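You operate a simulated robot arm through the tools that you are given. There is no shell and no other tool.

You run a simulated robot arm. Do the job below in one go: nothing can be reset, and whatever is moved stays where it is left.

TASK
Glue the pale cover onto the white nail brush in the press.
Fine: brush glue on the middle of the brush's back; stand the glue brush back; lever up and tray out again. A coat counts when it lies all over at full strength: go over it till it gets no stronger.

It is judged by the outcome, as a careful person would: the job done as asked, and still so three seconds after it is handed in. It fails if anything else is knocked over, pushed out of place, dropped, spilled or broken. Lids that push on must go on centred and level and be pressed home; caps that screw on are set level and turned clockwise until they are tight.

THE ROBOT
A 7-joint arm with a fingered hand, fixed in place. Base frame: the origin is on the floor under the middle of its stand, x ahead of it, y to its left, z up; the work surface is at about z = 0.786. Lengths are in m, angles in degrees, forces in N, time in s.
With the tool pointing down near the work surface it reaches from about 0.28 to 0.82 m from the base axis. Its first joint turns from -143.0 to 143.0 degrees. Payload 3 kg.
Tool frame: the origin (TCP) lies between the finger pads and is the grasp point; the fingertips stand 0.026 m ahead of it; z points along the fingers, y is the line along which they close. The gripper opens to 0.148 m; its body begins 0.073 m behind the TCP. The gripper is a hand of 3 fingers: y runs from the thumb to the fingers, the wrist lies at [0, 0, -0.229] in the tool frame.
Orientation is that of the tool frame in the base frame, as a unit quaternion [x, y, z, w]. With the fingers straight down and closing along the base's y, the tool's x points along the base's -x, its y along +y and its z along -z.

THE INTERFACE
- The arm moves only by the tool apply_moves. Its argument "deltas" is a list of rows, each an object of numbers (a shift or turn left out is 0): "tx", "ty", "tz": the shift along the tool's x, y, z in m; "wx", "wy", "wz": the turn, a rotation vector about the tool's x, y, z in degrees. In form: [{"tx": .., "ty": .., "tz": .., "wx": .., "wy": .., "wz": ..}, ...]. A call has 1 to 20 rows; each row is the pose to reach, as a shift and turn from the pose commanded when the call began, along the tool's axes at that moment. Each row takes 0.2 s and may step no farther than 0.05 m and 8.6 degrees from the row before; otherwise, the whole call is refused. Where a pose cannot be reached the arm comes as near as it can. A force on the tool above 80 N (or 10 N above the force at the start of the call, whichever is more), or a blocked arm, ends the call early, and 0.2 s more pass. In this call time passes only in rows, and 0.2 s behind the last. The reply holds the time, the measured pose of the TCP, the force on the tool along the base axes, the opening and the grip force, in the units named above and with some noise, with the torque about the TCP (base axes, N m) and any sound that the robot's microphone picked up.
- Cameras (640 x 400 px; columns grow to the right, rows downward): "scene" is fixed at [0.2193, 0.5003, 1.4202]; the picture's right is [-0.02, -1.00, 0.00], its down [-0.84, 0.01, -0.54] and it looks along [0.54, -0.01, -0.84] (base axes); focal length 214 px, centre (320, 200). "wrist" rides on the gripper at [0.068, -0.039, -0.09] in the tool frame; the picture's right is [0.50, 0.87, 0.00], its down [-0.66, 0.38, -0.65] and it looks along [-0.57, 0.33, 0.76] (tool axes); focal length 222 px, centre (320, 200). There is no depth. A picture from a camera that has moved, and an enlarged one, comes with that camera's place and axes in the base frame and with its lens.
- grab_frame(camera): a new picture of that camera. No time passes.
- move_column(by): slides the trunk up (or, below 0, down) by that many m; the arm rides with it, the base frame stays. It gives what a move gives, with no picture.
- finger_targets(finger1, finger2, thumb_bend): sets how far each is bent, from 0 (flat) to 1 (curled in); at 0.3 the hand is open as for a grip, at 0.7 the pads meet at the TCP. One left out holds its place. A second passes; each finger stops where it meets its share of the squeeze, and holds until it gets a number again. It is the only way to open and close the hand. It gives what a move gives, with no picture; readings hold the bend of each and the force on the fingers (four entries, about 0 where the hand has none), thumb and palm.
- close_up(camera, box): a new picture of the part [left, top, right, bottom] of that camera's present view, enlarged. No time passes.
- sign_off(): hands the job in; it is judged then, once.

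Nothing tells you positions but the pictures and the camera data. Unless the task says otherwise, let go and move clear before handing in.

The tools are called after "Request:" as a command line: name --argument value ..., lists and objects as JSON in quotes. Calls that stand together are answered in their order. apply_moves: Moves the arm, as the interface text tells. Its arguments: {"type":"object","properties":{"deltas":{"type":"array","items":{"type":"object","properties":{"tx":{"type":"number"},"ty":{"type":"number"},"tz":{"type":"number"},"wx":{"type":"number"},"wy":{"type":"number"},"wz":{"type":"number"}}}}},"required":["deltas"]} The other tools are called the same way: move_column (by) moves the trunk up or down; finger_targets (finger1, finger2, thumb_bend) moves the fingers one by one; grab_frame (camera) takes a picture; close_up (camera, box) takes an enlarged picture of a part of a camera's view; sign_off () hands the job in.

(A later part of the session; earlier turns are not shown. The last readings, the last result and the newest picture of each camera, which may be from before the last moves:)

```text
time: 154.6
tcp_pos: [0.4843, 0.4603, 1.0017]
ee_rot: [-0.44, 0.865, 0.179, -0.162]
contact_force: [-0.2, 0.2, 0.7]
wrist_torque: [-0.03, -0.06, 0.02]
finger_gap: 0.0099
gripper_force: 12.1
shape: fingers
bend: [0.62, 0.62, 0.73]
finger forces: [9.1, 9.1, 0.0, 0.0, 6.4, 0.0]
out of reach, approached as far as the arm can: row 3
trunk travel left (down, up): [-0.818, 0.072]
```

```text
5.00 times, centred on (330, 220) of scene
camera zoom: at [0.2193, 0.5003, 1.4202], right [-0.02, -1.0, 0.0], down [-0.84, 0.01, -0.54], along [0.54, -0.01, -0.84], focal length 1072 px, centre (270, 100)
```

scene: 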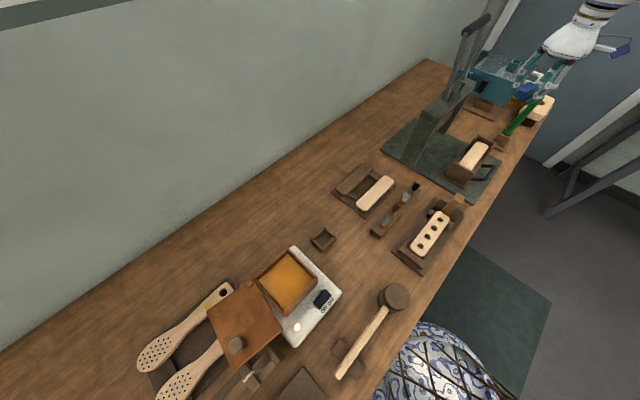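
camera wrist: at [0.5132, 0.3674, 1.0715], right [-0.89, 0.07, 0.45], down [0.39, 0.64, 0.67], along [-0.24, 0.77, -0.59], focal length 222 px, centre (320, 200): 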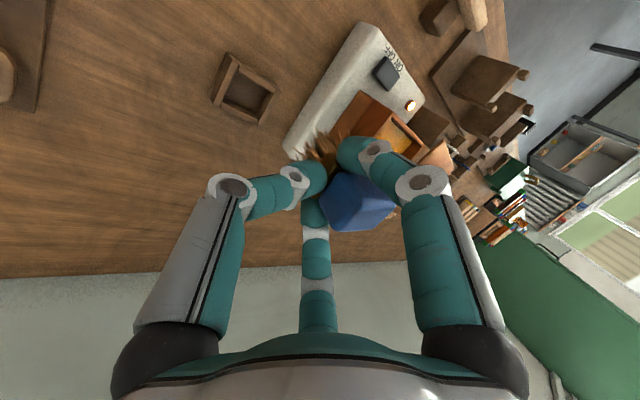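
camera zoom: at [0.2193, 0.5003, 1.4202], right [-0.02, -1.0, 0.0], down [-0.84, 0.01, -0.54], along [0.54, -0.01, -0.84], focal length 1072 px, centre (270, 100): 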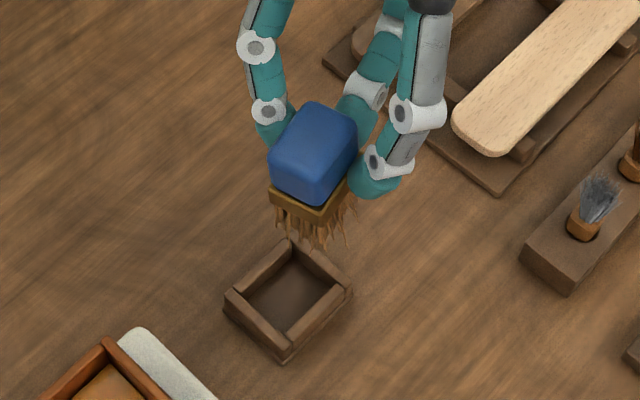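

The brush now hangs level above the empty holder. I'll shift the split a bit more and line it up over the opening.

Request:
apply_moves --deltas '[{"tx": 0.005, "ty": 0.0181, "tz": -0.0353}]'

Request:
move_column --by -0.06

Request:
apply_moves --deltas '[{"tx": -0.0088, "ty": -0.0039, "tz": -0.0032}, {"tx": -0.0175, "ty": -0.0077, "tz": -0.0064}]'

Request:
grab_frame --camera "wrist"

Request:
close_up --camera "scene" --box '[290, 190, 360, 260]'

Request:
close_up --camera "wrist" --box '[200, 30, 400, 200]'

```text
time: 155.0
tcp_pos: [0.4836, 0.4587, 1.0408]
ee_rot: [-0.439, 0.865, 0.178, -0.162]
contact_force: [0.0, 0.7, 0.0]
wrist_torque: [0.02, -0.02, 0.01]
finger_gap: 0.0097
gripper_force: 12.0
shape: fingers
bend: [0.62, 0.62, 0.73]
finger forces: [9.2, 9.1, 0.1, 0.0, 6.1, 0.1]
trunk travel left (down, up): [-0.818, 0.072]
```

```text
time: 156.0
tcp_pos: [0.4833, 0.4582, 0.9791]
ee_rot: [-0.44, 0.865, 0.178, -0.163]
contact_force: [-0.4, 0.4, -0.2]
wrist_torque: [-0.03, 0.03, 0.0]
finger_gap: 0.0095
gripper_force: 12.9
shape: fingers
bend: [0.62, 0.62, 0.73]
finger forces: [9.1, 9.0, 0.0, 0.0, 6.2, 0.0]
trunk travel left (down, up): [-0.758, 0.132]
```

```text
time: 156.6
tcp_pos: [0.5032, 0.4671, 0.9795]
ee_rot: [-0.438, 0.866, 0.178, -0.162]
contact_force: [-0.9, -0.5, -1.7]
wrist_torque: [0.01, -0.01, 0.0]
finger_gap: 0.0094
gripper_force: 12.1
shape: fingers
bend: [0.62, 0.62, 0.73]
finger forces: [9.2, 9.2, 0.0, 0.0, 6.1, 0.0]
trunk travel left (down, up): [-0.758, 0.132]
```

```text
taken
camera wrist: at [0.5323, 0.3751, 1.0511], right [-0.89, 0.07, 0.45], down [0.39, 0.64, 0.67], along [-0.24, 0.77, -0.59], focal length 222 px, centre (320, 200)
```

wrist: 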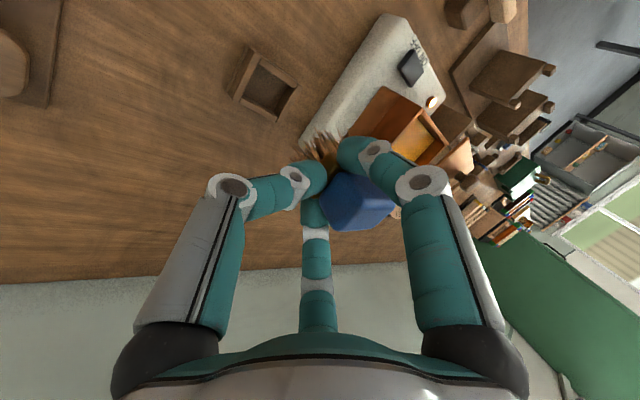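

```text
5.71 times, centred on (325, 225) of scene
camera zoom: at [0.2193, 0.5003, 1.4202], right [-0.02, -1.0, 0.0], down [-0.84, 0.01, -0.54], along [0.54, -0.01, -0.84], focal length 1226 px, centre (291, 57)
```

zoom: 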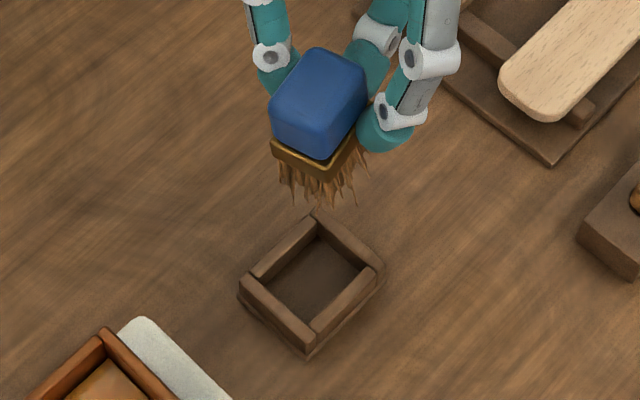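

```text
2.35 times, centred on (300, 115) of wrist
camera zoom: at [0.5323, 0.3751, 1.0511], right [-0.89, 0.07, 0.45], down [0.39, 0.64, 0.67], along [-0.24, 0.77, -0.59], focal length 523 px, centre (367, 400)
```

zoom: 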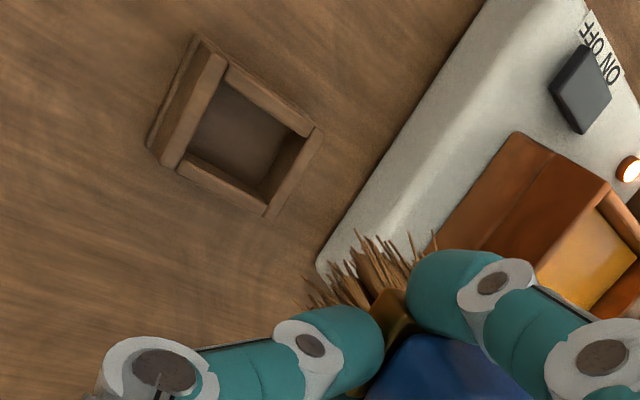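

Request:
apply_moves --deltas '[{"tx": -0.0065, "ty": -0.0042, "tz": -0.0031}]'

Request:
move_column --by -0.07

Request:
close_up --camera "scene" --box '[295, 205, 355, 265]'

Request:
close_up --camera "wrist" --box '[220, 30, 400, 200]'

```text
time: 157.0
tcp_pos: [0.5061, 0.4662, 0.9804]
ee_rot: [-0.439, 0.866, 0.177, -0.162]
contact_force: [-0.1, 0.5, -0.4]
wrist_torque: [0.0, -0.01, 0.03]
finger_gap: 0.0097
gripper_force: 11.9
shape: fingers
bend: [0.62, 0.62, 0.73]
finger forces: [9.3, 9.2, 0.0, 0.0, 6.1, 0.1]
out of reach, approached as far as the arm can: row 1
trunk travel left (down, up): [-0.758, 0.132]
```

```text
time: 158.0
tcp_pos: [0.507, 0.4659, 0.9095]
ee_rot: [-0.439, 0.865, 0.177, -0.163]
contact_force: [0.0, -0.2, -0.8]
wrist_torque: [-0.07, 0.0, 0.02]
finger_gap: 0.0095
gripper_force: 12.0
shape: fingers
bend: [0.62, 0.62, 0.73]
finger forces: [9.2, 9.1, 0.0, 0.1, 6.1, 0.0]
trunk travel left (down, up): [-0.688, 0.202]
```

```text
6.67 times, centred on (325, 235) of scene
camera zoom: at [0.2193, 0.5003, 1.4202], right [-0.02, -1.0, 0.0], down [-0.84, 0.01, -0.54], along [0.54, -0.01, -0.84], focal length 1430 px, centre (287, -33)
```

zoom: 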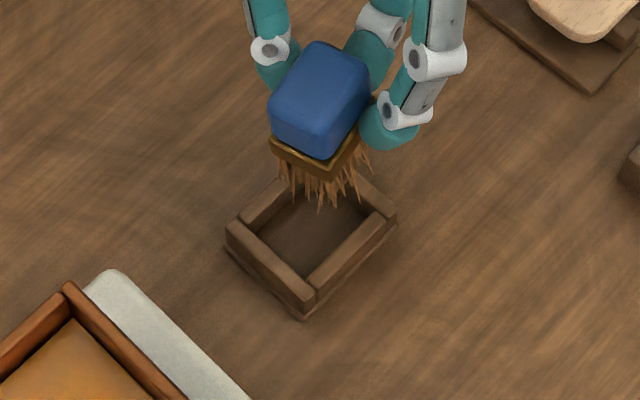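

```text
2.35 times, centred on (310, 115) of wrist
camera zoom: at [0.5366, 0.3733, 0.9822], right [-0.89, 0.07, 0.45], down [0.39, 0.64, 0.67], along [-0.24, 0.77, -0.59], focal length 523 px, centre (344, 400)
```

zoom: 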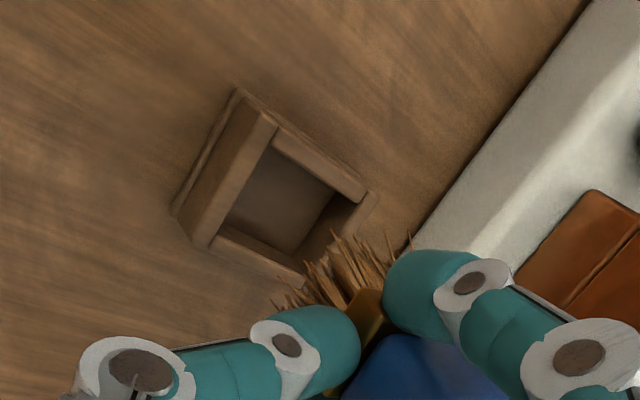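

Request:
apply_moves --deltas '[{"tx": -0.0033, "ty": 0.0022, "tz": 0.0007}]'

Request:
move_column --by -0.035

Request:
close_up --camera "scene" --box '[305, 215, 345, 255]'

Request:
close_up --camera "wrist" --box '[240, 50, 400, 200]'

```text
time: 158.4
tcp_pos: [0.505, 0.467, 0.9121]
ee_rot: [-0.44, 0.865, 0.178, -0.163]
contact_force: [-1.2, -0.4, 0.5]
wrist_torque: [0.0, 0.01, -0.01]
finger_gap: 0.0094
gripper_force: 11.7
shape: fingers
bend: [0.62, 0.62, 0.73]
finger forces: [9.2, 9.2, 0.0, 0.0, 6.1, 0.0]
out of reach, approached as far as the arm can: row 1
trunk travel left (down, up): [-0.688, 0.202]
```

```text
time: 159.2
tcp_pos: [0.5064, 0.4666, 0.8773]
ee_rot: [-0.44, 0.865, 0.178, -0.163]
contact_force: [0.0, 0.1, -0.3]
wrist_torque: [-0.01, -0.03, 0.0]
finger_gap: 0.0094
gripper_force: 12.2
shape: fingers
bend: [0.62, 0.62, 0.73]
finger forces: [9.2, 9.3, 0.0, 0.1, 6.1, 0.0]
trunk travel left (down, up): [-0.653, 0.237]
```

```text
10.00 times, centred on (325, 235) of scene
camera zoom: at [0.2193, 0.5003, 1.4202], right [-0.02, -1.0, 0.0], down [-0.84, 0.01, -0.54], along [0.54, -0.01, -0.84], focal length 2145 px, centre (270, -150)
```

zoom: 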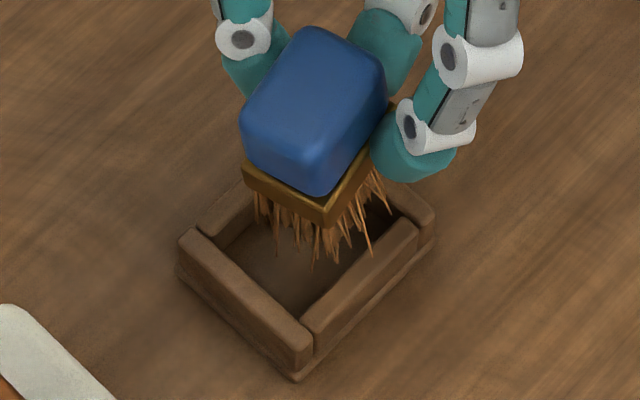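

```text
2.67 times, centred on (320, 125) of wrist
camera zoom: at [0.5352, 0.3742, 0.9482], right [-0.89, 0.07, 0.45], down [0.39, 0.64, 0.67], along [-0.24, 0.77, -0.59], focal length 592 px, centre (320, 400)
```

zoom: 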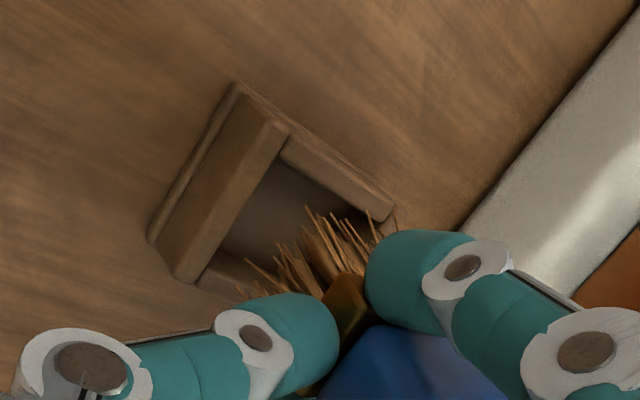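

Request:
move_column --by 0.03

Request:
apply_moves --deltas '[{"tx": -0.0031, "ty": -0.006, "tz": 0.0135}, {"tx": -0.0062, "ty": -0.012, "tz": 0.027}]'

Request:
close_up --camera "scene" --box '[305, 215, 345, 255]'

Request:
close_up --camera "wrist" --box '[240, 50, 400, 200]'

```text
time: 160.0
tcp_pos: [0.5064, 0.4666, 0.9072]
ee_rot: [-0.44, 0.865, 0.178, -0.162]
contact_force: [0.1, -0.9, -0.6]
wrist_torque: [0.01, 0.01, -0.08]
finger_gap: 0.0097
gripper_force: 12.0
shape: fingers
bend: [0.62, 0.62, 0.73]
finger forces: [9.2, 9.1, 0.0, 0.1, 6.2, 0.0]
trunk travel left (down, up): [-0.683, 0.207]
```

```text
time: 160.6
tcp_pos: [0.5025, 0.4563, 0.8791]
ee_rot: [-0.438, 0.866, 0.179, -0.162]
contact_force: [0.5, -0.5, -1.4]
wrist_torque: [0.05, -0.02, 0.01]
finger_gap: 0.0094
gripper_force: 12.3
shape: fingers
bend: [0.62, 0.62, 0.73]
finger forces: [9.2, 9.2, 0.0, 0.0, 6.1, 0.0]
out of reach, approached as far as the arm can: row 1, 2
trunk travel left (down, up): [-0.683, 0.207]
```

```text
10.00 times, centred on (325, 235) of scene
camera zoom: at [0.2193, 0.5003, 1.4202], right [-0.02, -1.0, 0.0], down [-0.84, 0.01, -0.54], along [0.54, -0.01, -0.84], focal length 2145 px, centre (270, -150)
```

zoom: 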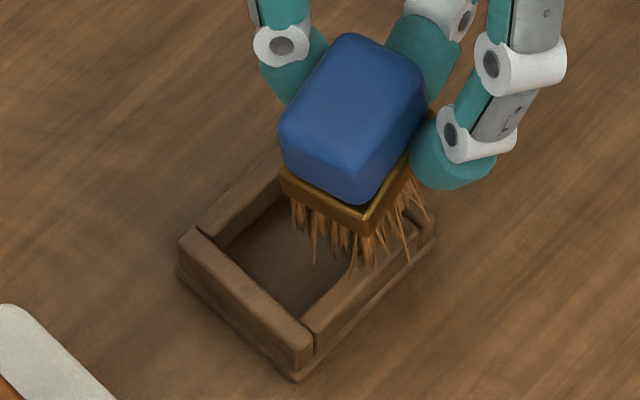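

```text
2.67 times, centred on (320, 125) of wrist
camera zoom: at [0.5319, 0.3634, 0.9501], right [-0.89, 0.07, 0.45], down [0.39, 0.64, 0.67], along [-0.24, 0.77, -0.59], focal length 592 px, centre (320, 400)
```

zoom: 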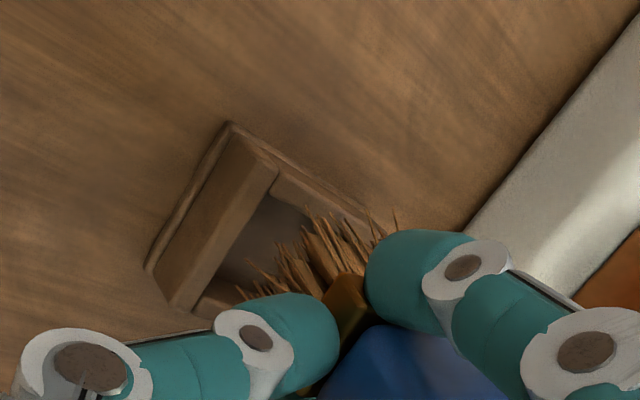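

Request:
apply_moves --deltas '[{"tx": -0.001, "ty": 0.015, "tz": -0.028}, {"tx": -0.0056, "ty": 0.0325, "tz": -0.0522}]'

Request:
move_column --by -0.06

Request:
close_up --camera "scene" --box '[305, 215, 345, 255]'

Request:
close_up --camera "wrist" --box '[240, 50, 400, 200]'

```text
time: 161.2
tcp_pos: [0.505, 0.4715, 0.9397]
ee_rot: [-0.44, 0.865, 0.178, -0.162]
contact_force: [0.2, 0.1, -1.0]
wrist_torque: [0.0, -0.01, -0.01]
finger_gap: 0.0096
gripper_force: 12.5
shape: fingers
bend: [0.62, 0.62, 0.73]
finger forces: [9.3, 9.2, 0.0, 0.1, 6.0, 0.1]
trunk travel left (down, up): [-0.683, 0.207]
```

```text
time: 162.2
tcp_pos: [0.5059, 0.4696, 0.8795]
ee_rot: [-0.44, 0.865, 0.178, -0.162]
contact_force: [-0.8, 0.0, -0.9]
wrist_torque: [0.02, -0.05, -0.02]
finger_gap: 0.0096
gripper_force: 12.5
shape: fingers
bend: [0.62, 0.62, 0.73]
finger forces: [9.2, 9.3, 0.1, 0.0, 6.0, 0.0]
trunk travel left (down, up): [-0.623, 0.267]
```

```text
10.00 times, centred on (325, 235) of scene
camera zoom: at [0.2193, 0.5003, 1.4202], right [-0.02, -1.0, 0.0], down [-0.84, 0.01, -0.54], along [0.54, -0.01, -0.84], focal length 2145 px, centre (270, -150)
```

zoom: 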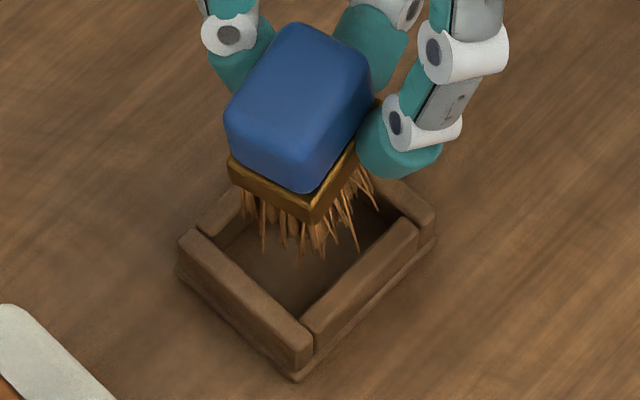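

```text
2.67 times, centred on (320, 125) of wrist
camera zoom: at [0.5355, 0.3782, 0.9503], right [-0.89, 0.07, 0.45], down [0.39, 0.64, 0.67], along [-0.24, 0.77, -0.59], focal length 592 px, centre (320, 400)
```

zoom: 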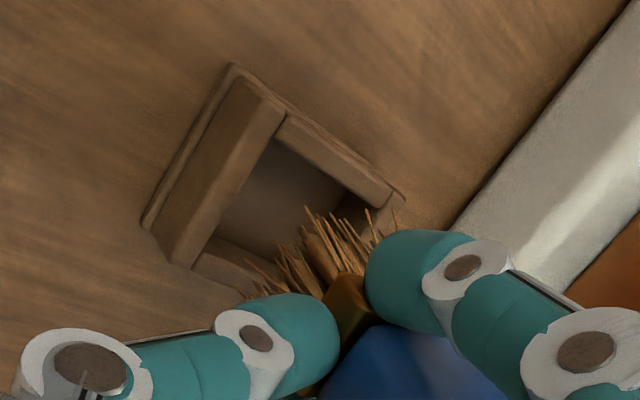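

Request:
move_column --by -0.015

Request:
close_up --camera "scene" --box '[305, 215, 345, 255]'

Request:
close_up --camera "wrist" --box '[240, 70, 360, 190]'

```text
time: 162.8
tcp_pos: [0.5057, 0.4701, 0.8632]
ee_rot: [-0.44, 0.865, 0.178, -0.162]
contact_force: [-0.2, 0.4, -0.9]
wrist_torque: [-0.01, -0.03, -0.03]
finger_gap: 0.0098
gripper_force: 12.0
shape: fingers
bend: [0.62, 0.62, 0.73]
finger forces: [9.2, 9.2, 0.0, 0.0, 5.8, 0.0]
trunk travel left (down, up): [-0.608, 0.282]
```

```text
10.00 times, centred on (325, 235) of scene
camera zoom: at [0.2193, 0.5003, 1.4202], right [-0.02, -1.0, 0.0], down [-0.84, 0.01, -0.54], along [0.54, -0.01, -0.84], focal length 2145 px, centre (270, -150)
```

zoom: 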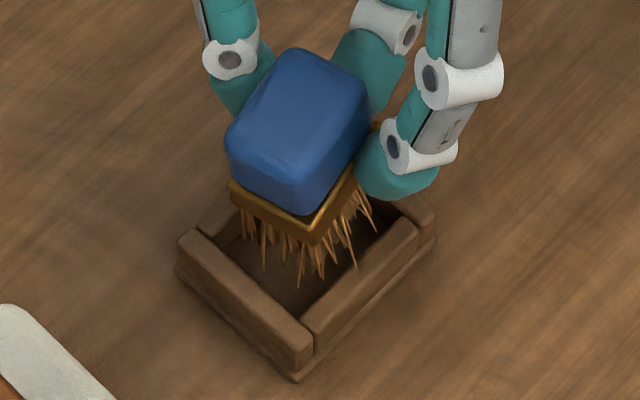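

```text
3.33 times, centred on (300, 130) of wrist
camera zoom: at [0.5355, 0.3781, 0.9352], right [-0.89, 0.07, 0.45], down [0.39, 0.64, 0.67], along [-0.24, 0.77, -0.59], focal length 740 px, centre (387, 433)
```

zoom: 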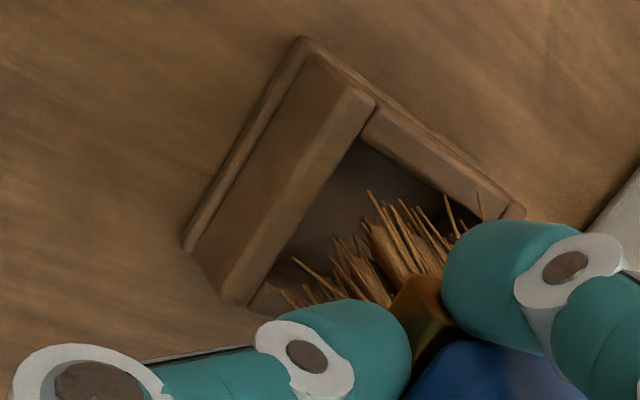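

Request:
apply_moves --deltas '[{"tx": -0.0016, "ty": 0.0032, "tz": 0.0014}]'

Request:
move_column --by -0.01

Request:
close_up --camera "scene" --box '[305, 215, 345, 255]'

Request:
close_up --camera "wrist" --box '[240, 70, 360, 190]'

```text
time: 163.2
tcp_pos: [0.5036, 0.4738, 0.8637]
ee_rot: [-0.439, 0.865, 0.177, -0.163]
contact_force: [-0.3, 0.1, -0.4]
wrist_torque: [-0.01, -0.03, -0.03]
finger_gap: 0.0099
gripper_force: 12.3
shape: fingers
bend: [0.62, 0.62, 0.73]
finger forces: [9.2, 9.2, 0.0, 0.0, 5.9, 0.1]
trunk travel left (down, up): [-0.608, 0.282]
```

```text
time: 163.8
tcp_pos: [0.5041, 0.4742, 0.8548]
ee_rot: [-0.439, 0.866, 0.177, -0.163]
contact_force: [-0.3, -0.3, 0.7]
wrist_torque: [0.01, 0.01, -0.02]
finger_gap: 0.0095
gripper_force: 13.0
shape: fingers
bend: [0.62, 0.62, 0.74]
finger forces: [9.8, 9.6, 0.0, 0.0, 6.3, 0.1]
trunk travel left (down, up): [-0.598, 0.292]
```

```text
10.00 times, centred on (325, 235) of scene
camera zoom: at [0.2193, 0.5003, 1.4202], right [-0.02, -1.0, 0.0], down [-0.84, 0.01, -0.54], along [0.54, -0.01, -0.84], focal length 2145 px, centre (270, -150)
```

zoom: 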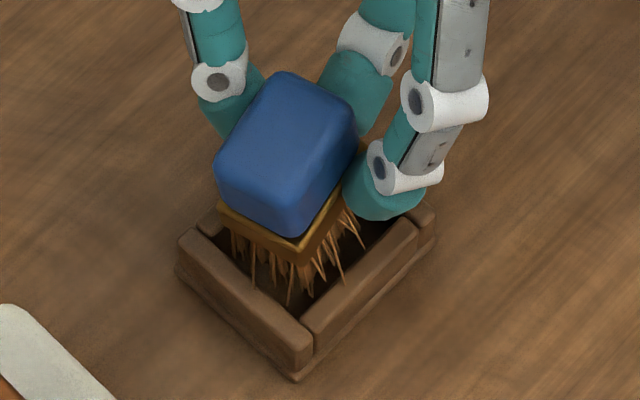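

```text
3.33 times, centred on (300, 130) of wrist
camera zoom: at [0.5335, 0.3816, 0.9256], right [-0.89, 0.07, 0.45], down [0.39, 0.64, 0.67], along [-0.24, 0.77, -0.59], focal length 740 px, centre (387, 433)
```

zoom: 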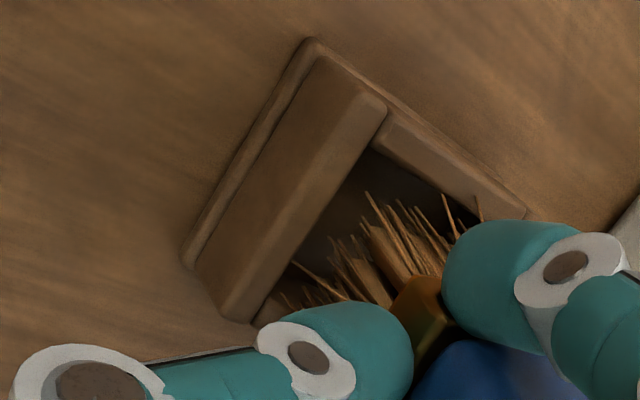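

Request:
move_column --by -0.005

Request:
close_up --camera "scene" --box '[305, 215, 345, 255]'

```text
time: 164.3
tcp_pos: [0.5038, 0.4739, 0.8516]
ee_rot: [-0.44, 0.865, 0.178, -0.162]
contact_force: [1.2, -4.7, 19.1]
wrist_torque: [0.13, 0.27, 0.04]
finger_gap: 0.0104
gripper_force: 16.0
shape: fingers
bend: [0.61, 0.62, 0.75]
finger forces: [12.4, 12.3, 0.0, 0.0, 7.0, 0.0]
trunk travel left (down, up): [-0.593, 0.297]
```

```text
10.00 times, centred on (325, 235) of scene
camera zoom: at [0.2193, 0.5003, 1.4202], right [-0.02, -1.0, 0.0], down [-0.84, 0.01, -0.54], along [0.54, -0.01, -0.84], focal length 2145 px, centre (270, -150)
```

zoom: 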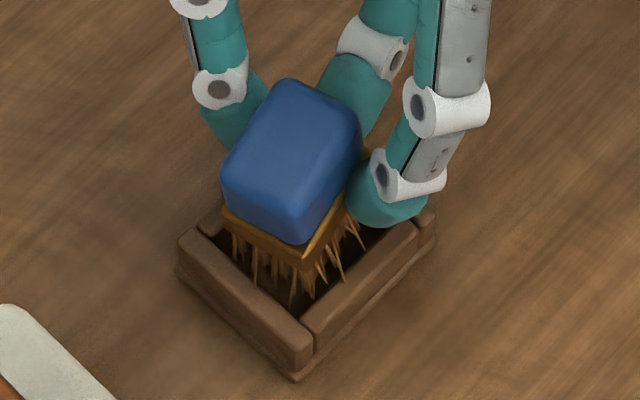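

There's resistance: the brush edge is catching a wall on the left side. I'll back up, correct the yaw by about 5° and shift slightly, then try again.

Request:
move_column --by 0.015

Request:
apply_moves --deltas '[{"tx": 0.0046, "ty": -0.0017, "tz": -0.0002, "wx": -0.62, "wy": -2.27, "wz": 4.42}]'

Request:
close_up --camera "scene" --box '[305, 215, 345, 255]'

Request:
close_up --camera "wrist" --box '[250, 60, 400, 210]'

```text
time: 165.0
tcp_pos: [0.5039, 0.4742, 0.8641]
ee_rot: [-0.44, 0.865, 0.177, -0.163]
contact_force: [0.4, -0.2, 0.0]
wrist_torque: [-0.02, 0.0, -0.02]
finger_gap: 0.0096
gripper_force: 12.3
shape: fingers
bend: [0.62, 0.62, 0.74]
finger forces: [9.1, 9.5, 0.0, 0.0, 6.6, 0.1]
trunk travel left (down, up): [-0.608, 0.282]
```

```text
time: 165.4
tcp_pos: [0.5011, 0.4698, 0.8644]
ee_rot: [-0.401, 0.884, 0.184, -0.156]
contact_force: [-0.3, -0.2, -0.9]
wrist_torque: [0.0, -0.05, 0.0]
finger_gap: 0.0095
gripper_force: 12.2
shape: fingers
bend: [0.62, 0.62, 0.74]
finger forces: [9.2, 9.4, 0.1, 0.0, 6.5, 0.0]
trunk travel left (down, up): [-0.608, 0.282]
```

```text
10.00 times, centred on (325, 235) of scene
camera zoom: at [0.2193, 0.5003, 1.4202], right [-0.02, -1.0, 0.0], down [-0.84, 0.01, -0.54], along [0.54, -0.01, -0.84], focal length 2145 px, centre (270, -150)
```

zoom: 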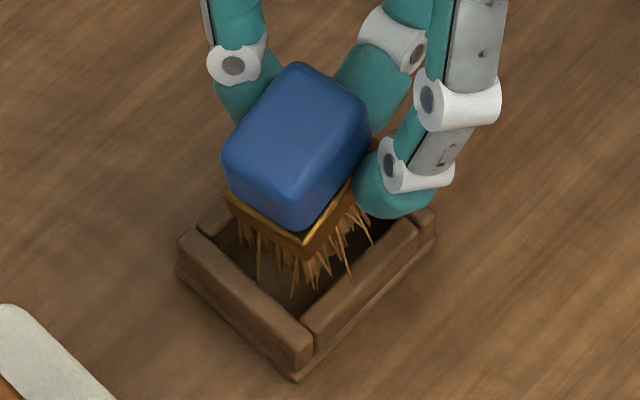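

```text
2.67 times, centred on (325, 135) of wrist
camera zoom: at [0.5227, 0.3748, 0.9355], right [-0.88, 0.14, 0.45], down [0.44, 0.6, 0.66], along [-0.18, 0.79, -0.59], focal length 592 px, centre (307, 373)
```

zoom: 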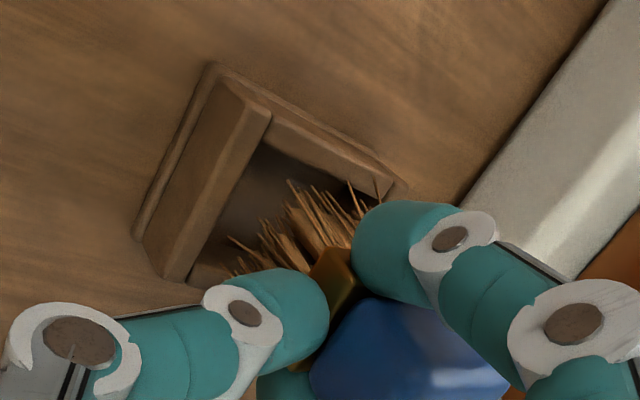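

Request:
move_column --by -0.012

Request:
move_column --by -0.004

Request:
close_up --camera "scene" --box '[305, 215, 345, 255]'

Request:
close_up --camera "wrist" --box '[250, 60, 400, 210]'

```text
time: 166.0
tcp_pos: [0.5019, 0.4694, 0.8532]
ee_rot: [-0.402, 0.884, 0.184, -0.155]
contact_force: [-0.7, -0.3, 0.2]
wrist_torque: [0.02, -0.03, 0.01]
finger_gap: 0.0097
gripper_force: 12.1
shape: fingers
bend: [0.62, 0.62, 0.74]
finger forces: [9.2, 9.4, 0.0, 0.0, 6.3, 0.0]
trunk travel left (down, up): [-0.596, 0.294]
```

```text
time: 166.5
tcp_pos: [0.5011, 0.4697, 0.8486]
ee_rot: [-0.402, 0.884, 0.184, -0.155]
contact_force: [2.3, -1.0, 3.7]
wrist_torque: [0.01, 0.09, 0.01]
finger_gap: 0.0096
gripper_force: 13.4
shape: fingers
bend: [0.62, 0.62, 0.74]
finger forces: [10.1, 9.8, 0.0, 0.0, 6.9, 0.0]
trunk travel left (down, up): [-0.592, 0.298]
```

```text
10.00 times, centred on (325, 235) of scene
camera zoom: at [0.2193, 0.5003, 1.4202], right [-0.02, -1.0, 0.0], down [-0.84, 0.01, -0.54], along [0.54, -0.01, -0.84], focal length 2145 px, centre (270, -150)
```

zoom: 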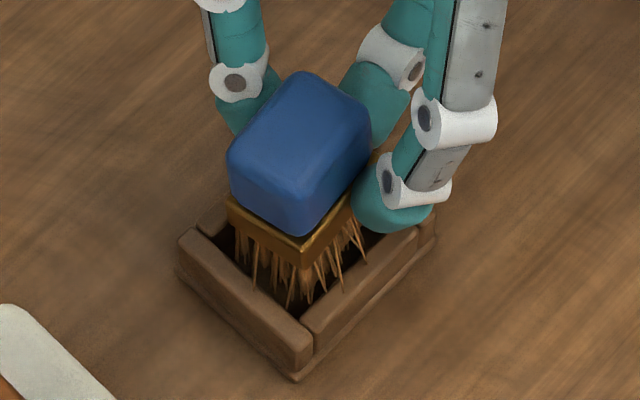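

```text
2.67 times, centred on (325, 135) of wrist
camera zoom: at [0.5243, 0.3743, 0.9205], right [-0.88, 0.14, 0.45], down [0.44, 0.6, 0.67], along [-0.17, 0.79, -0.59], focal length 592 px, centre (307, 373)
```

zoom: 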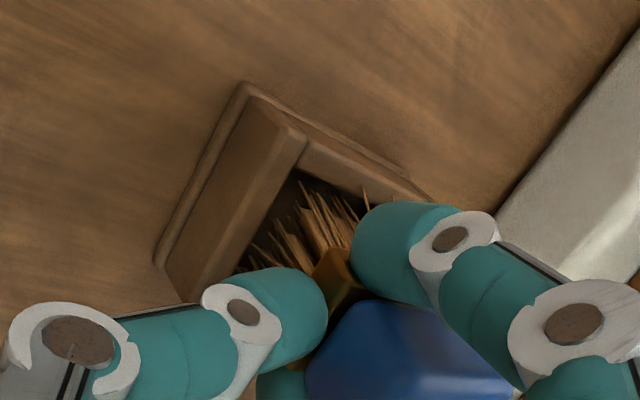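

Request:
apply_moves --deltas '[{"tx": 0.0001, "ty": -0.0018, "tz": -0.0009}]'

Request:
move_column --by -0.003

Request:
close_up --camera "scene" --box '[310, 220, 345, 255]'

```text
time: 166.9
tcp_pos: [0.5026, 0.4683, 0.8476]
ee_rot: [-0.401, 0.884, 0.185, -0.154]
contact_force: [-1.2, 0.1, 0.8]
wrist_torque: [0.0, 0.08, -0.05]
finger_gap: 0.0098
gripper_force: 12.7
shape: fingers
bend: [0.62, 0.62, 0.73]
finger forces: [10.1, 9.7, 0.1, 0.0, 5.5, 0.0]
trunk travel left (down, up): [-0.592, 0.298]
```

```text
time: 167.4
tcp_pos: [0.5034, 0.468, 0.8451]
ee_rot: [-0.402, 0.884, 0.185, -0.154]
contact_force: [-0.4, 0.5, 0.0]
wrist_torque: [-0.02, -0.01, -0.02]
finger_gap: 0.0097
gripper_force: 12.4
shape: fingers
bend: [0.62, 0.62, 0.73]
finger forces: [9.5, 9.6, 0.1, 0.0, 6.0, 0.0]
trunk travel left (down, up): [-0.589, 0.301]
```

```text
11.43 times, centred on (328, 238) of scene
camera zoom: at [0.2193, 0.5003, 1.4202], right [-0.02, -1.0, 0.0], down [-0.84, 0.01, -0.54], along [0.54, -0.01, -0.84], focal length 2451 px, centre (234, -229)
```

zoom: 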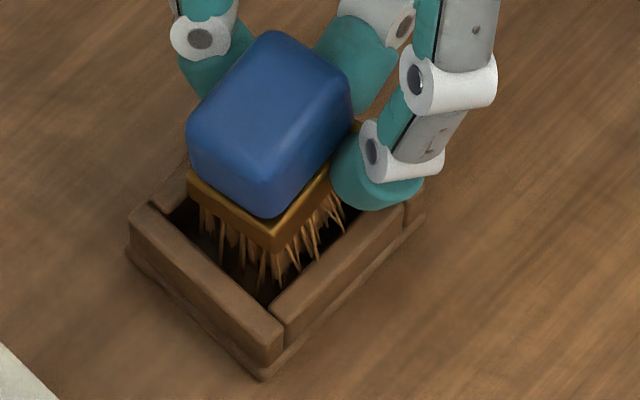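

Request:
move_column --by -0.004

Request:
move_column --by -0.003

Request:
close_up --camera "scene" --box '[310, 220, 345, 255]'

Request:
close_up --camera "wrist" --box '[250, 80, 400, 230]'

```text
time: 167.9
tcp_pos: [0.5035, 0.468, 0.8417]
ee_rot: [-0.402, 0.883, 0.185, -0.155]
contact_force: [-0.1, -0.3, 0.3]
wrist_torque: [0.03, -0.03, -0.03]
finger_gap: 0.0096
gripper_force: 12.6
shape: fingers
bend: [0.62, 0.62, 0.73]
finger forces: [9.6, 9.4, 0.0, 0.1, 5.9, 0.0]
trunk travel left (down, up): [-0.585, 0.305]
```

```text
time: 168.5
tcp_pos: [0.5052, 0.4675, 0.8391]
ee_rot: [-0.402, 0.883, 0.185, -0.154]
contact_force: [-0.3, -0.5, -0.7]
wrist_torque: [0.01, 0.02, 0.0]
finger_gap: 0.0096
gripper_force: 12.4
shape: fingers
bend: [0.62, 0.62, 0.73]
finger forces: [9.7, 9.5, 0.1, 0.0, 5.8, 0.0]
trunk travel left (down, up): [-0.582, 0.308]
```

```text
11.43 times, centred on (328, 238) of scene
camera zoom: at [0.2193, 0.5003, 1.4202], right [-0.02, -1.0, 0.0], down [-0.84, 0.01, -0.54], along [0.54, -0.01, -0.84], focal length 2451 px, centre (234, -229)
```

zoom: 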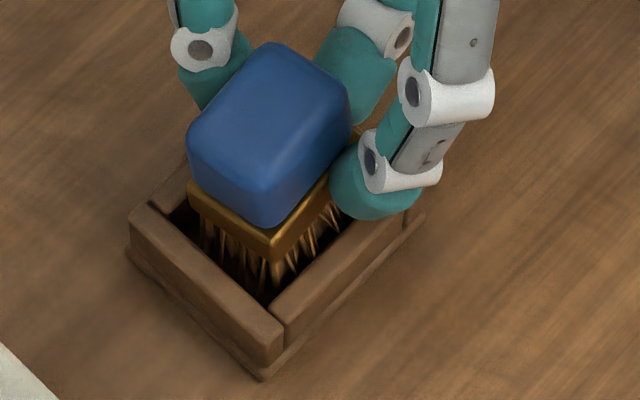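

```text
2.67 times, centred on (325, 155) of wrist
camera zoom: at [0.5256, 0.3731, 0.9103], right [-0.88, 0.14, 0.45], down [0.44, 0.6, 0.67], along [-0.18, 0.79, -0.59], focal length 592 px, centre (307, 320)
```

zoom: 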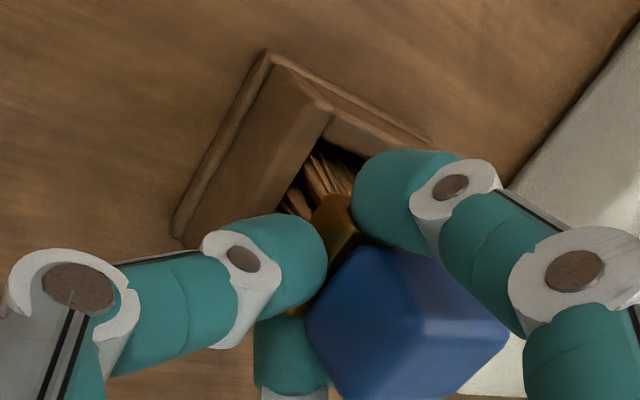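

The brush is sliding down into the holder freely. I'll continue until it meets the floor.

Request:
move_column --by -0.003

Request:
move_column --by -0.003

Request:
close_up --camera "scene" --box '[310, 220, 345, 255]'

```text
time: 169.0
tcp_pos: [0.5034, 0.4676, 0.8362]
ee_rot: [-0.401, 0.884, 0.185, -0.154]
contact_force: [-0.9, -0.2, 0.1]
wrist_torque: [0.01, 0.0, -0.04]
finger_gap: 0.0098
gripper_force: 12.7
shape: fingers
bend: [0.62, 0.62, 0.73]
finger forces: [9.6, 9.4, 0.0, 0.0, 5.8, 0.1]
trunk travel left (down, up): [-0.579, 0.311]
```

```text
time: 169.5
tcp_pos: [0.5042, 0.4683, 0.8343]
ee_rot: [-0.401, 0.884, 0.186, -0.154]
contact_force: [2.4, 0.0, 9.8]
wrist_torque: [0.22, -0.04, -0.08]
finger_gap: 0.0097
gripper_force: 17.4
shape: fingers
bend: [0.62, 0.62, 0.74]
finger forces: [10.5, 19.3, 0.0, 0.1, 5.7, 0.1]
trunk travel left (down, up): [-0.576, 0.314]
```

```text
11.43 times, centred on (328, 238) of scene
camera zoom: at [0.2193, 0.5003, 1.4202], right [-0.02, -1.0, 0.0], down [-0.84, 0.01, -0.54], along [0.54, -0.01, -0.84], focal length 2451 px, centre (234, -229)
```

zoom: 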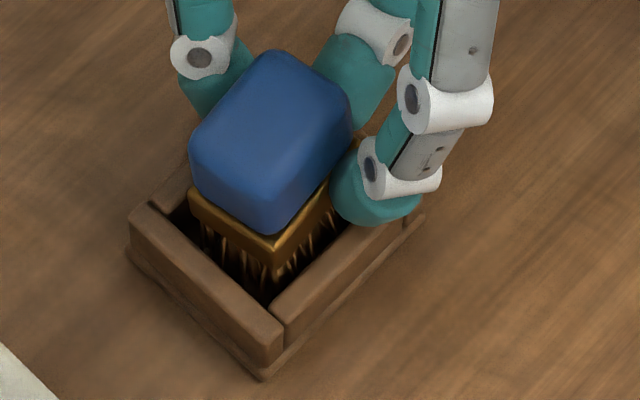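

The brush is essentially seated; one finger is now resting on the holder's wall. I'll ease up 2 mm and release the two side fingers first.

Request:
move_column --by 0.002

Request:
finger_targets --finger1 0.56 --finger2 0.56

Request:
close_up --camera "scene" --box '[310, 220, 345, 255]'

Request:
close_up --camera "wrist" --box '[250, 80, 400, 230]'

```text
time: 170.0
tcp_pos: [0.5042, 0.4678, 0.8347]
ee_rot: [-0.402, 0.884, 0.184, -0.154]
contact_force: [0.8, 1.0, 0.9]
wrist_torque: [0.05, -0.08, -0.06]
finger_gap: 0.0098
gripper_force: 13.7
shape: fingers
bend: [0.62, 0.62, 0.74]
finger forces: [9.2, 11.3, 0.0, 0.1, 6.0, 0.1]
trunk travel left (down, up): [-0.578, 0.312]
```

```text
time: 171.0
tcp_pos: [0.5047, 0.467, 0.8345]
ee_rot: [-0.401, 0.884, 0.185, -0.155]
contact_force: [0.6, -0.5, 0.1]
wrist_torque: [0.0, 0.01, 0.01]
finger_gap: 0.0198
gripper_force: 0.2
shape: fingers
bend: [0.56, 0.56, 0.75]
finger forces: [0.0, 0.0, 0.0, 0.0, 0.4, 0.0]
trunk travel left (down, up): [-0.578, 0.312]
```

```text
11.43 times, centred on (328, 238) of scene
camera zoom: at [0.2193, 0.5003, 1.4202], right [-0.02, -1.0, 0.0], down [-0.84, 0.01, -0.54], along [0.54, -0.01, -0.84], focal length 2451 px, centre (234, -229)
```

zoom: 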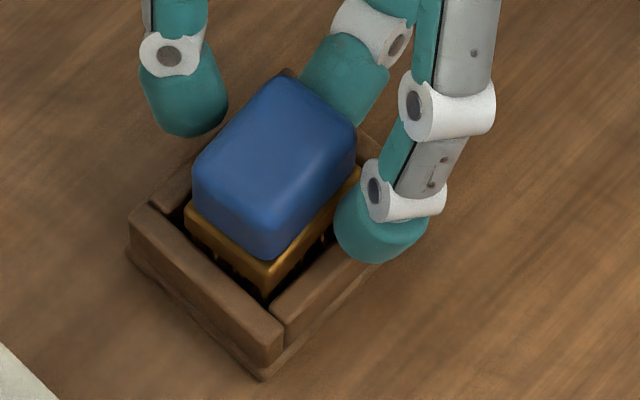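

```text
2.67 times, centred on (325, 155) of wrist
camera zoom: at [0.5257, 0.3731, 0.9063], right [-0.88, 0.14, 0.45], down [0.44, 0.6, 0.67], along [-0.18, 0.79, -0.59], focal length 592 px, centre (307, 320)
```

zoom: 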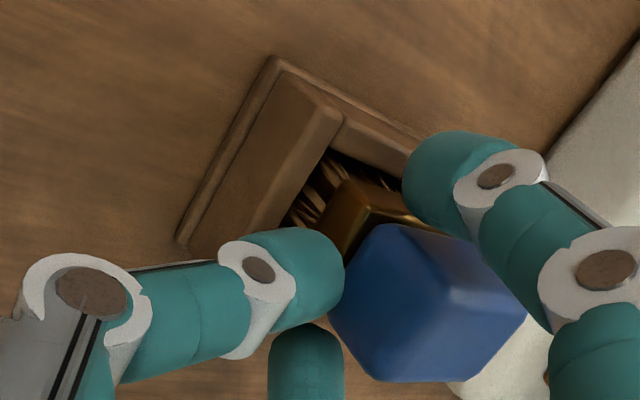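

The brush dropped neatly into its holder. I'll raise slightly, open the hand fully, and move up clear.

Request:
move_column --by 0.008

Request:
finger_targets --finger1 0.4 --finger2 0.4 --thumb_bend 0.62

Request:
move_column --by 0.03

Request:
close_up --camera "scene" --box '[300, 205, 350, 255]'

```text
time: 171.6
tcp_pos: [0.5046, 0.467, 0.8435]
ee_rot: [-0.402, 0.883, 0.185, -0.155]
contact_force: [-0.3, 1.0, 0.6]
wrist_torque: [0.03, 0.0, -0.01]
finger_gap: 0.0196
gripper_force: 0.1
shape: fingers
bend: [0.56, 0.56, 0.75]
finger forces: [0.0, 0.1, 0.1, 0.0, 0.2, 0.0]
trunk travel left (down, up): [-0.586, 0.304]
```

```text
time: 172.6
tcp_pos: [0.5041, 0.4678, 0.8437]
ee_rot: [-0.401, 0.884, 0.184, -0.154]
contact_force: [-0.7, -0.5, 0.5]
wrist_torque: [0.0, -0.01, 0.02]
finger_gap: 0.0614
gripper_force: 0.0
shape: fingers
bend: [0.4, 0.4, 0.62]
finger forces: [0.1, 0.1, 0.0, 0.0, 0.1, 0.0]
trunk travel left (down, up): [-0.586, 0.304]
```

```text
time: 173.3
tcp_pos: [0.5042, 0.4684, 0.8725]
ee_rot: [-0.402, 0.884, 0.184, -0.154]
contact_force: [0.2, 0.0, -0.6]
wrist_torque: [-0.01, 0.0, 0.0]
finger_gap: 0.0615
gripper_force: 0.0
shape: fingers
bend: [0.4, 0.4, 0.62]
finger forces: [0.0, 0.0, 0.1, 0.0, 0.1, 0.1]
trunk travel left (down, up): [-0.616, 0.274]
```

```text
8.00 times, centred on (325, 230) of scene
camera zoom: at [0.2193, 0.5003, 1.4202], right [-0.02, -1.0, 0.0], down [-0.84, 0.01, -0.54], along [0.54, -0.01, -0.84], focal length 1716 px, centre (280, -40)
```

zoom: 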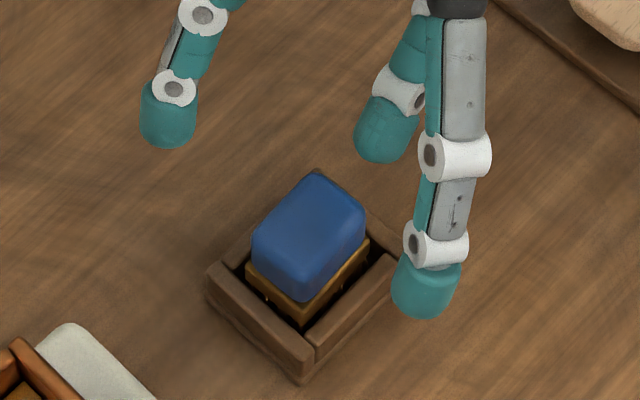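

Brush standing properly. I'll rise, return the hand to straight-down, and take a careful look for a cleaner regrip.

Request:
move_column --by 0.09

Request:
apply_moves --deltas '[{"wx": 6.6, "wy": -2, "wz": 0.6}, {"wx": 13.2, "wy": -4, "wz": 1.2}, {"wx": 19.8, "wy": -5.9, "wz": 1.8}, {"wx": 26.4, "wy": -7.9, "wz": 2.4}]'

Request:
finger_targets --finger1 0.3 --finger2 0.3 --thumb_bend 0.3

Request:
grab_frame --camera "wrist"

```text
time: 174.6
tcp_pos: [0.5045, 0.4678, 0.9627]
ee_rot: [-0.401, 0.884, 0.185, -0.154]
contact_force: [1.2, 0.0, 0.7]
wrist_torque: [-0.01, -0.01, 0.01]
finger_gap: 0.0616
gripper_force: 0.0
shape: fingers
bend: [0.4, 0.4, 0.62]
finger forces: [0.1, 0.0, 0.0, 0.0, 0.0, 0.1]
trunk travel left (down, up): [-0.706, 0.184]
```

```text
time: 175.6
tcp_pos: [0.5041, 0.4683, 0.9633]
ee_rot: [-0.394, 0.919, 0.002, -0.001]
contact_force: [-0.5, 0.1, -0.5]
wrist_torque: [-0.01, 0.0, -0.01]
finger_gap: 0.0617
gripper_force: 0.1
shape: fingers
bend: [0.4, 0.4, 0.62]
finger forces: [0.0, 0.0, 0.1, 0.0, 0.1, 0.1]
trunk travel left (down, up): [-0.706, 0.184]
```

```text
time: 176.6
tcp_pos: [0.5036, 0.4687, 0.9622]
ee_rot: [-0.394, 0.919, 0.002, -0.002]
contact_force: [-0.1, 0.0, -0.2]
wrist_torque: [0.03, -0.02, 0.03]
finger_gap: 0.1265
gripper_force: 0.1
shape: fingers
bend: [0.3, 0.3, 0.3]
finger forces: [0.1, 0.1, 0.0, 0.1, 0.0, 0.1]
trunk travel left (down, up): [-0.706, 0.184]
```

```text
taken
camera wrist: at [0.4867, 0.3909, 1.0538], right [-0.97, 0.23, 0.01], down [0.18, 0.73, 0.65], along [0.15, 0.64, -0.76], focal length 222 px, centre (320, 200)
```

wrist: 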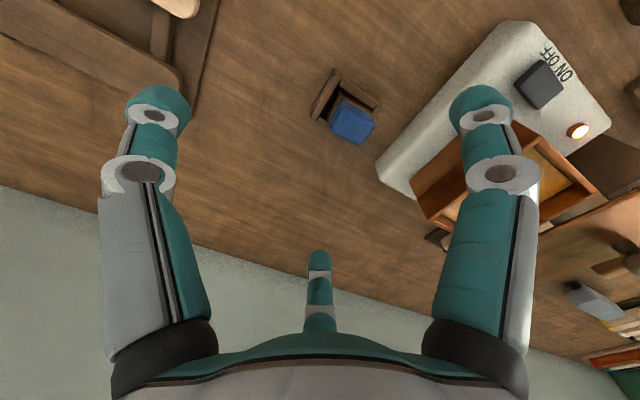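

Request:
close_up --camera "wrist" --box '[295, 50, 395, 150]'

Request:
close_up --camera "scene" --box '[305, 215, 345, 255]'

```text
4.00 times, centred on (345, 100) of wrist
camera zoom: at [0.4867, 0.3909, 1.0538], right [-0.97, 0.23, 0.01], down [0.18, 0.73, 0.65], along [0.15, 0.64, -0.76], focal length 888 px, centre (220, 600)
```

zoom: 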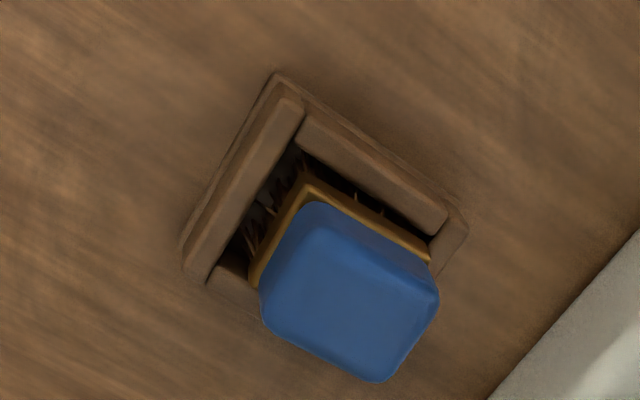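

```text
10.00 times, centred on (325, 235) of scene
camera zoom: at [0.2193, 0.5003, 1.4202], right [-0.02, -1.0, 0.0], down [-0.84, 0.01, -0.54], along [0.54, -0.01, -0.84], focal length 2145 px, centre (270, -150)
```

zoom: 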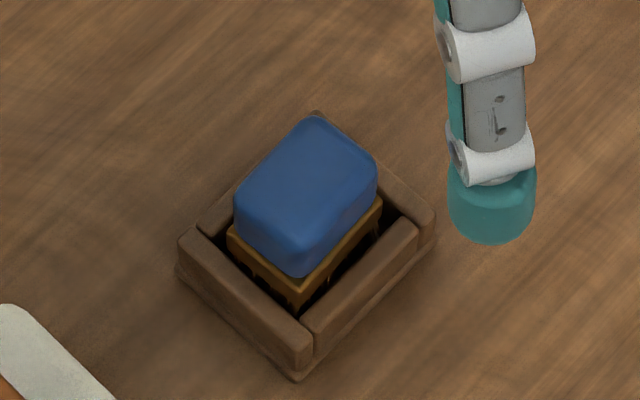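

Request:
apply_moves --deltas '[{"tx": 0.009, "ty": 0.0263, "wx": 0.2, "wy": -0.1}]'

Request:
move_column --by -0.085

Request:
close_up --camera "wrist" --box '[240, 80, 400, 240]'

```text
time: 177.0
tcp_pos: [0.4793, 0.4811, 0.9634]
ee_rot: [-0.394, 0.919, 0.0, 0.0]
contact_force: [-0.8, -0.1, -0.3]
wrist_torque: [-0.01, -0.04, 0.01]
finger_gap: 0.1267
gripper_force: 0.0
shape: fingers
bend: [0.3, 0.3, 0.3]
finger forces: [0.0, 0.0, 0.1, 0.0, 0.0, 0.0]
trunk travel left (down, up): [-0.706, 0.184]
```

```text
time: 178.2
tcp_pos: [0.4786, 0.4818, 0.8777]
ee_rot: [-0.394, 0.919, 0.001, 0.0]
contact_force: [0.1, -0.6, 0.2]
wrist_torque: [0.0, 0.0, 0.02]
finger_gap: 0.1266
gripper_force: 0.1
shape: fingers
bend: [0.3, 0.3, 0.3]
finger forces: [0.0, 0.0, 0.0, 0.0, 0.0, 0.1]
trunk travel left (down, up): [-0.621, 0.269]
```

```text
2.50 times, centred on (320, 160) of wrist
camera zoom: at [0.4612, 0.4039, 0.969], right [-0.97, 0.24, 0.0], down [0.18, 0.73, 0.65], along [0.15, 0.64, -0.76], focal length 555 px, centre (320, 300)
```

zoom: 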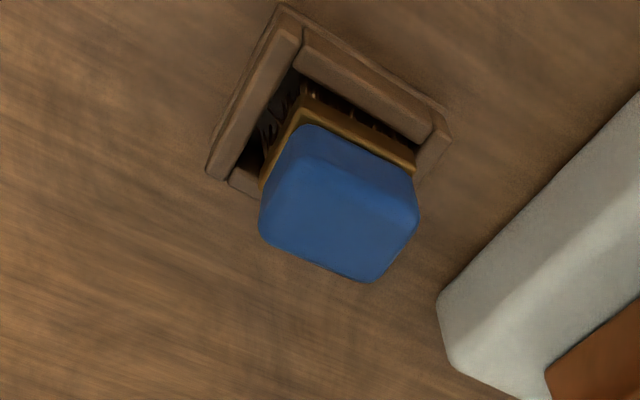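

Request:
apply_moves --deltas '[{"tx": 0.0032, "ty": -0.001}]'

Request:
move_column --by -0.035

Request:
finger_targets --finger1 0.55 --finger2 0.55 --thumb_bend 0.6

Request:
close_up --camera "wrist" --box '[220, 80, 420, 280]'

Request:
close_up --camera "scene" --box '[300, 210, 350, 260]'

```text
time: 178.6
tcp_pos: [0.4766, 0.4776, 0.8772]
ee_rot: [-0.394, 0.919, 0.0, -0.001]
contact_force: [-0.6, 0.0, -0.2]
wrist_torque: [0.03, 0.0, -0.01]
finger_gap: 0.1266
gripper_force: 0.1
shape: fingers
bend: [0.3, 0.3, 0.3]
finger forces: [0.0, 0.0, 0.0, 0.0, 0.0, 0.1]
trunk travel left (down, up): [-0.621, 0.269]
```

```text
time: 179.4
tcp_pos: [0.477, 0.4781, 0.8414]
ee_rot: [-0.394, 0.919, 0.001, 0.0]
contact_force: [-0.5, 0.0, -0.9]
wrist_torque: [-0.02, -0.05, -0.02]
finger_gap: 0.1266
gripper_force: 0.0
shape: fingers
bend: [0.3, 0.3, 0.3]
finger forces: [0.1, 0.0, 0.1, 0.0, 0.0, 0.0]
trunk travel left (down, up): [-0.586, 0.304]
```

```text
time: 180.4
tcp_pos: [0.4782, 0.4765, 0.8414]
ee_rot: [-0.394, 0.919, 0.001, -0.001]
contact_force: [0.2, 0.3, 0.9]
wrist_torque: [0.0, 0.03, 0.05]
finger_gap: 0.0384
gripper_force: 0.0
shape: fingers
bend: [0.55, 0.55, 0.6]
finger forces: [0.0, 0.0, 0.0, 0.0, 0.1, 0.0]
trunk travel left (down, up): [-0.586, 0.304]
```

```text
2.00 times, centred on (320, 180) of wrist
camera zoom: at [0.4596, 0.4005, 0.9332], right [-0.97, 0.24, 0.0], down [0.18, 0.74, 0.65], along [0.15, 0.64, -0.76], focal length 444 px, centre (320, 240)
```

zoom: 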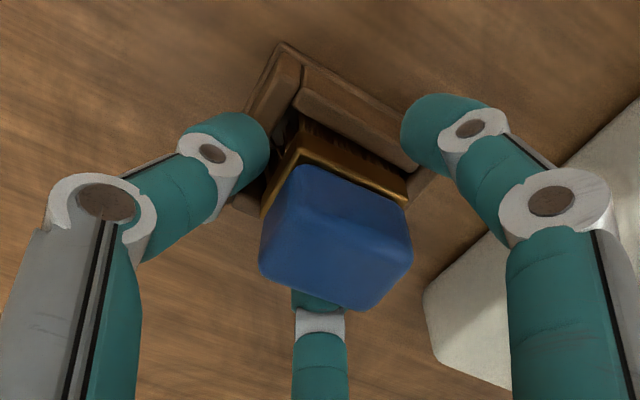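

```text
8.00 times, centred on (325, 235) of scene
camera zoom: at [0.2193, 0.5003, 1.4202], right [-0.02, -1.0, 0.0], down [-0.84, 0.01, -0.54], along [0.54, -0.01, -0.84], focal length 1716 px, centre (280, -80)
```

zoom: 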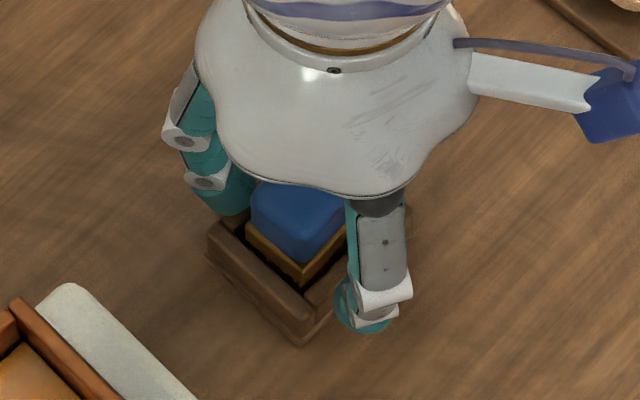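

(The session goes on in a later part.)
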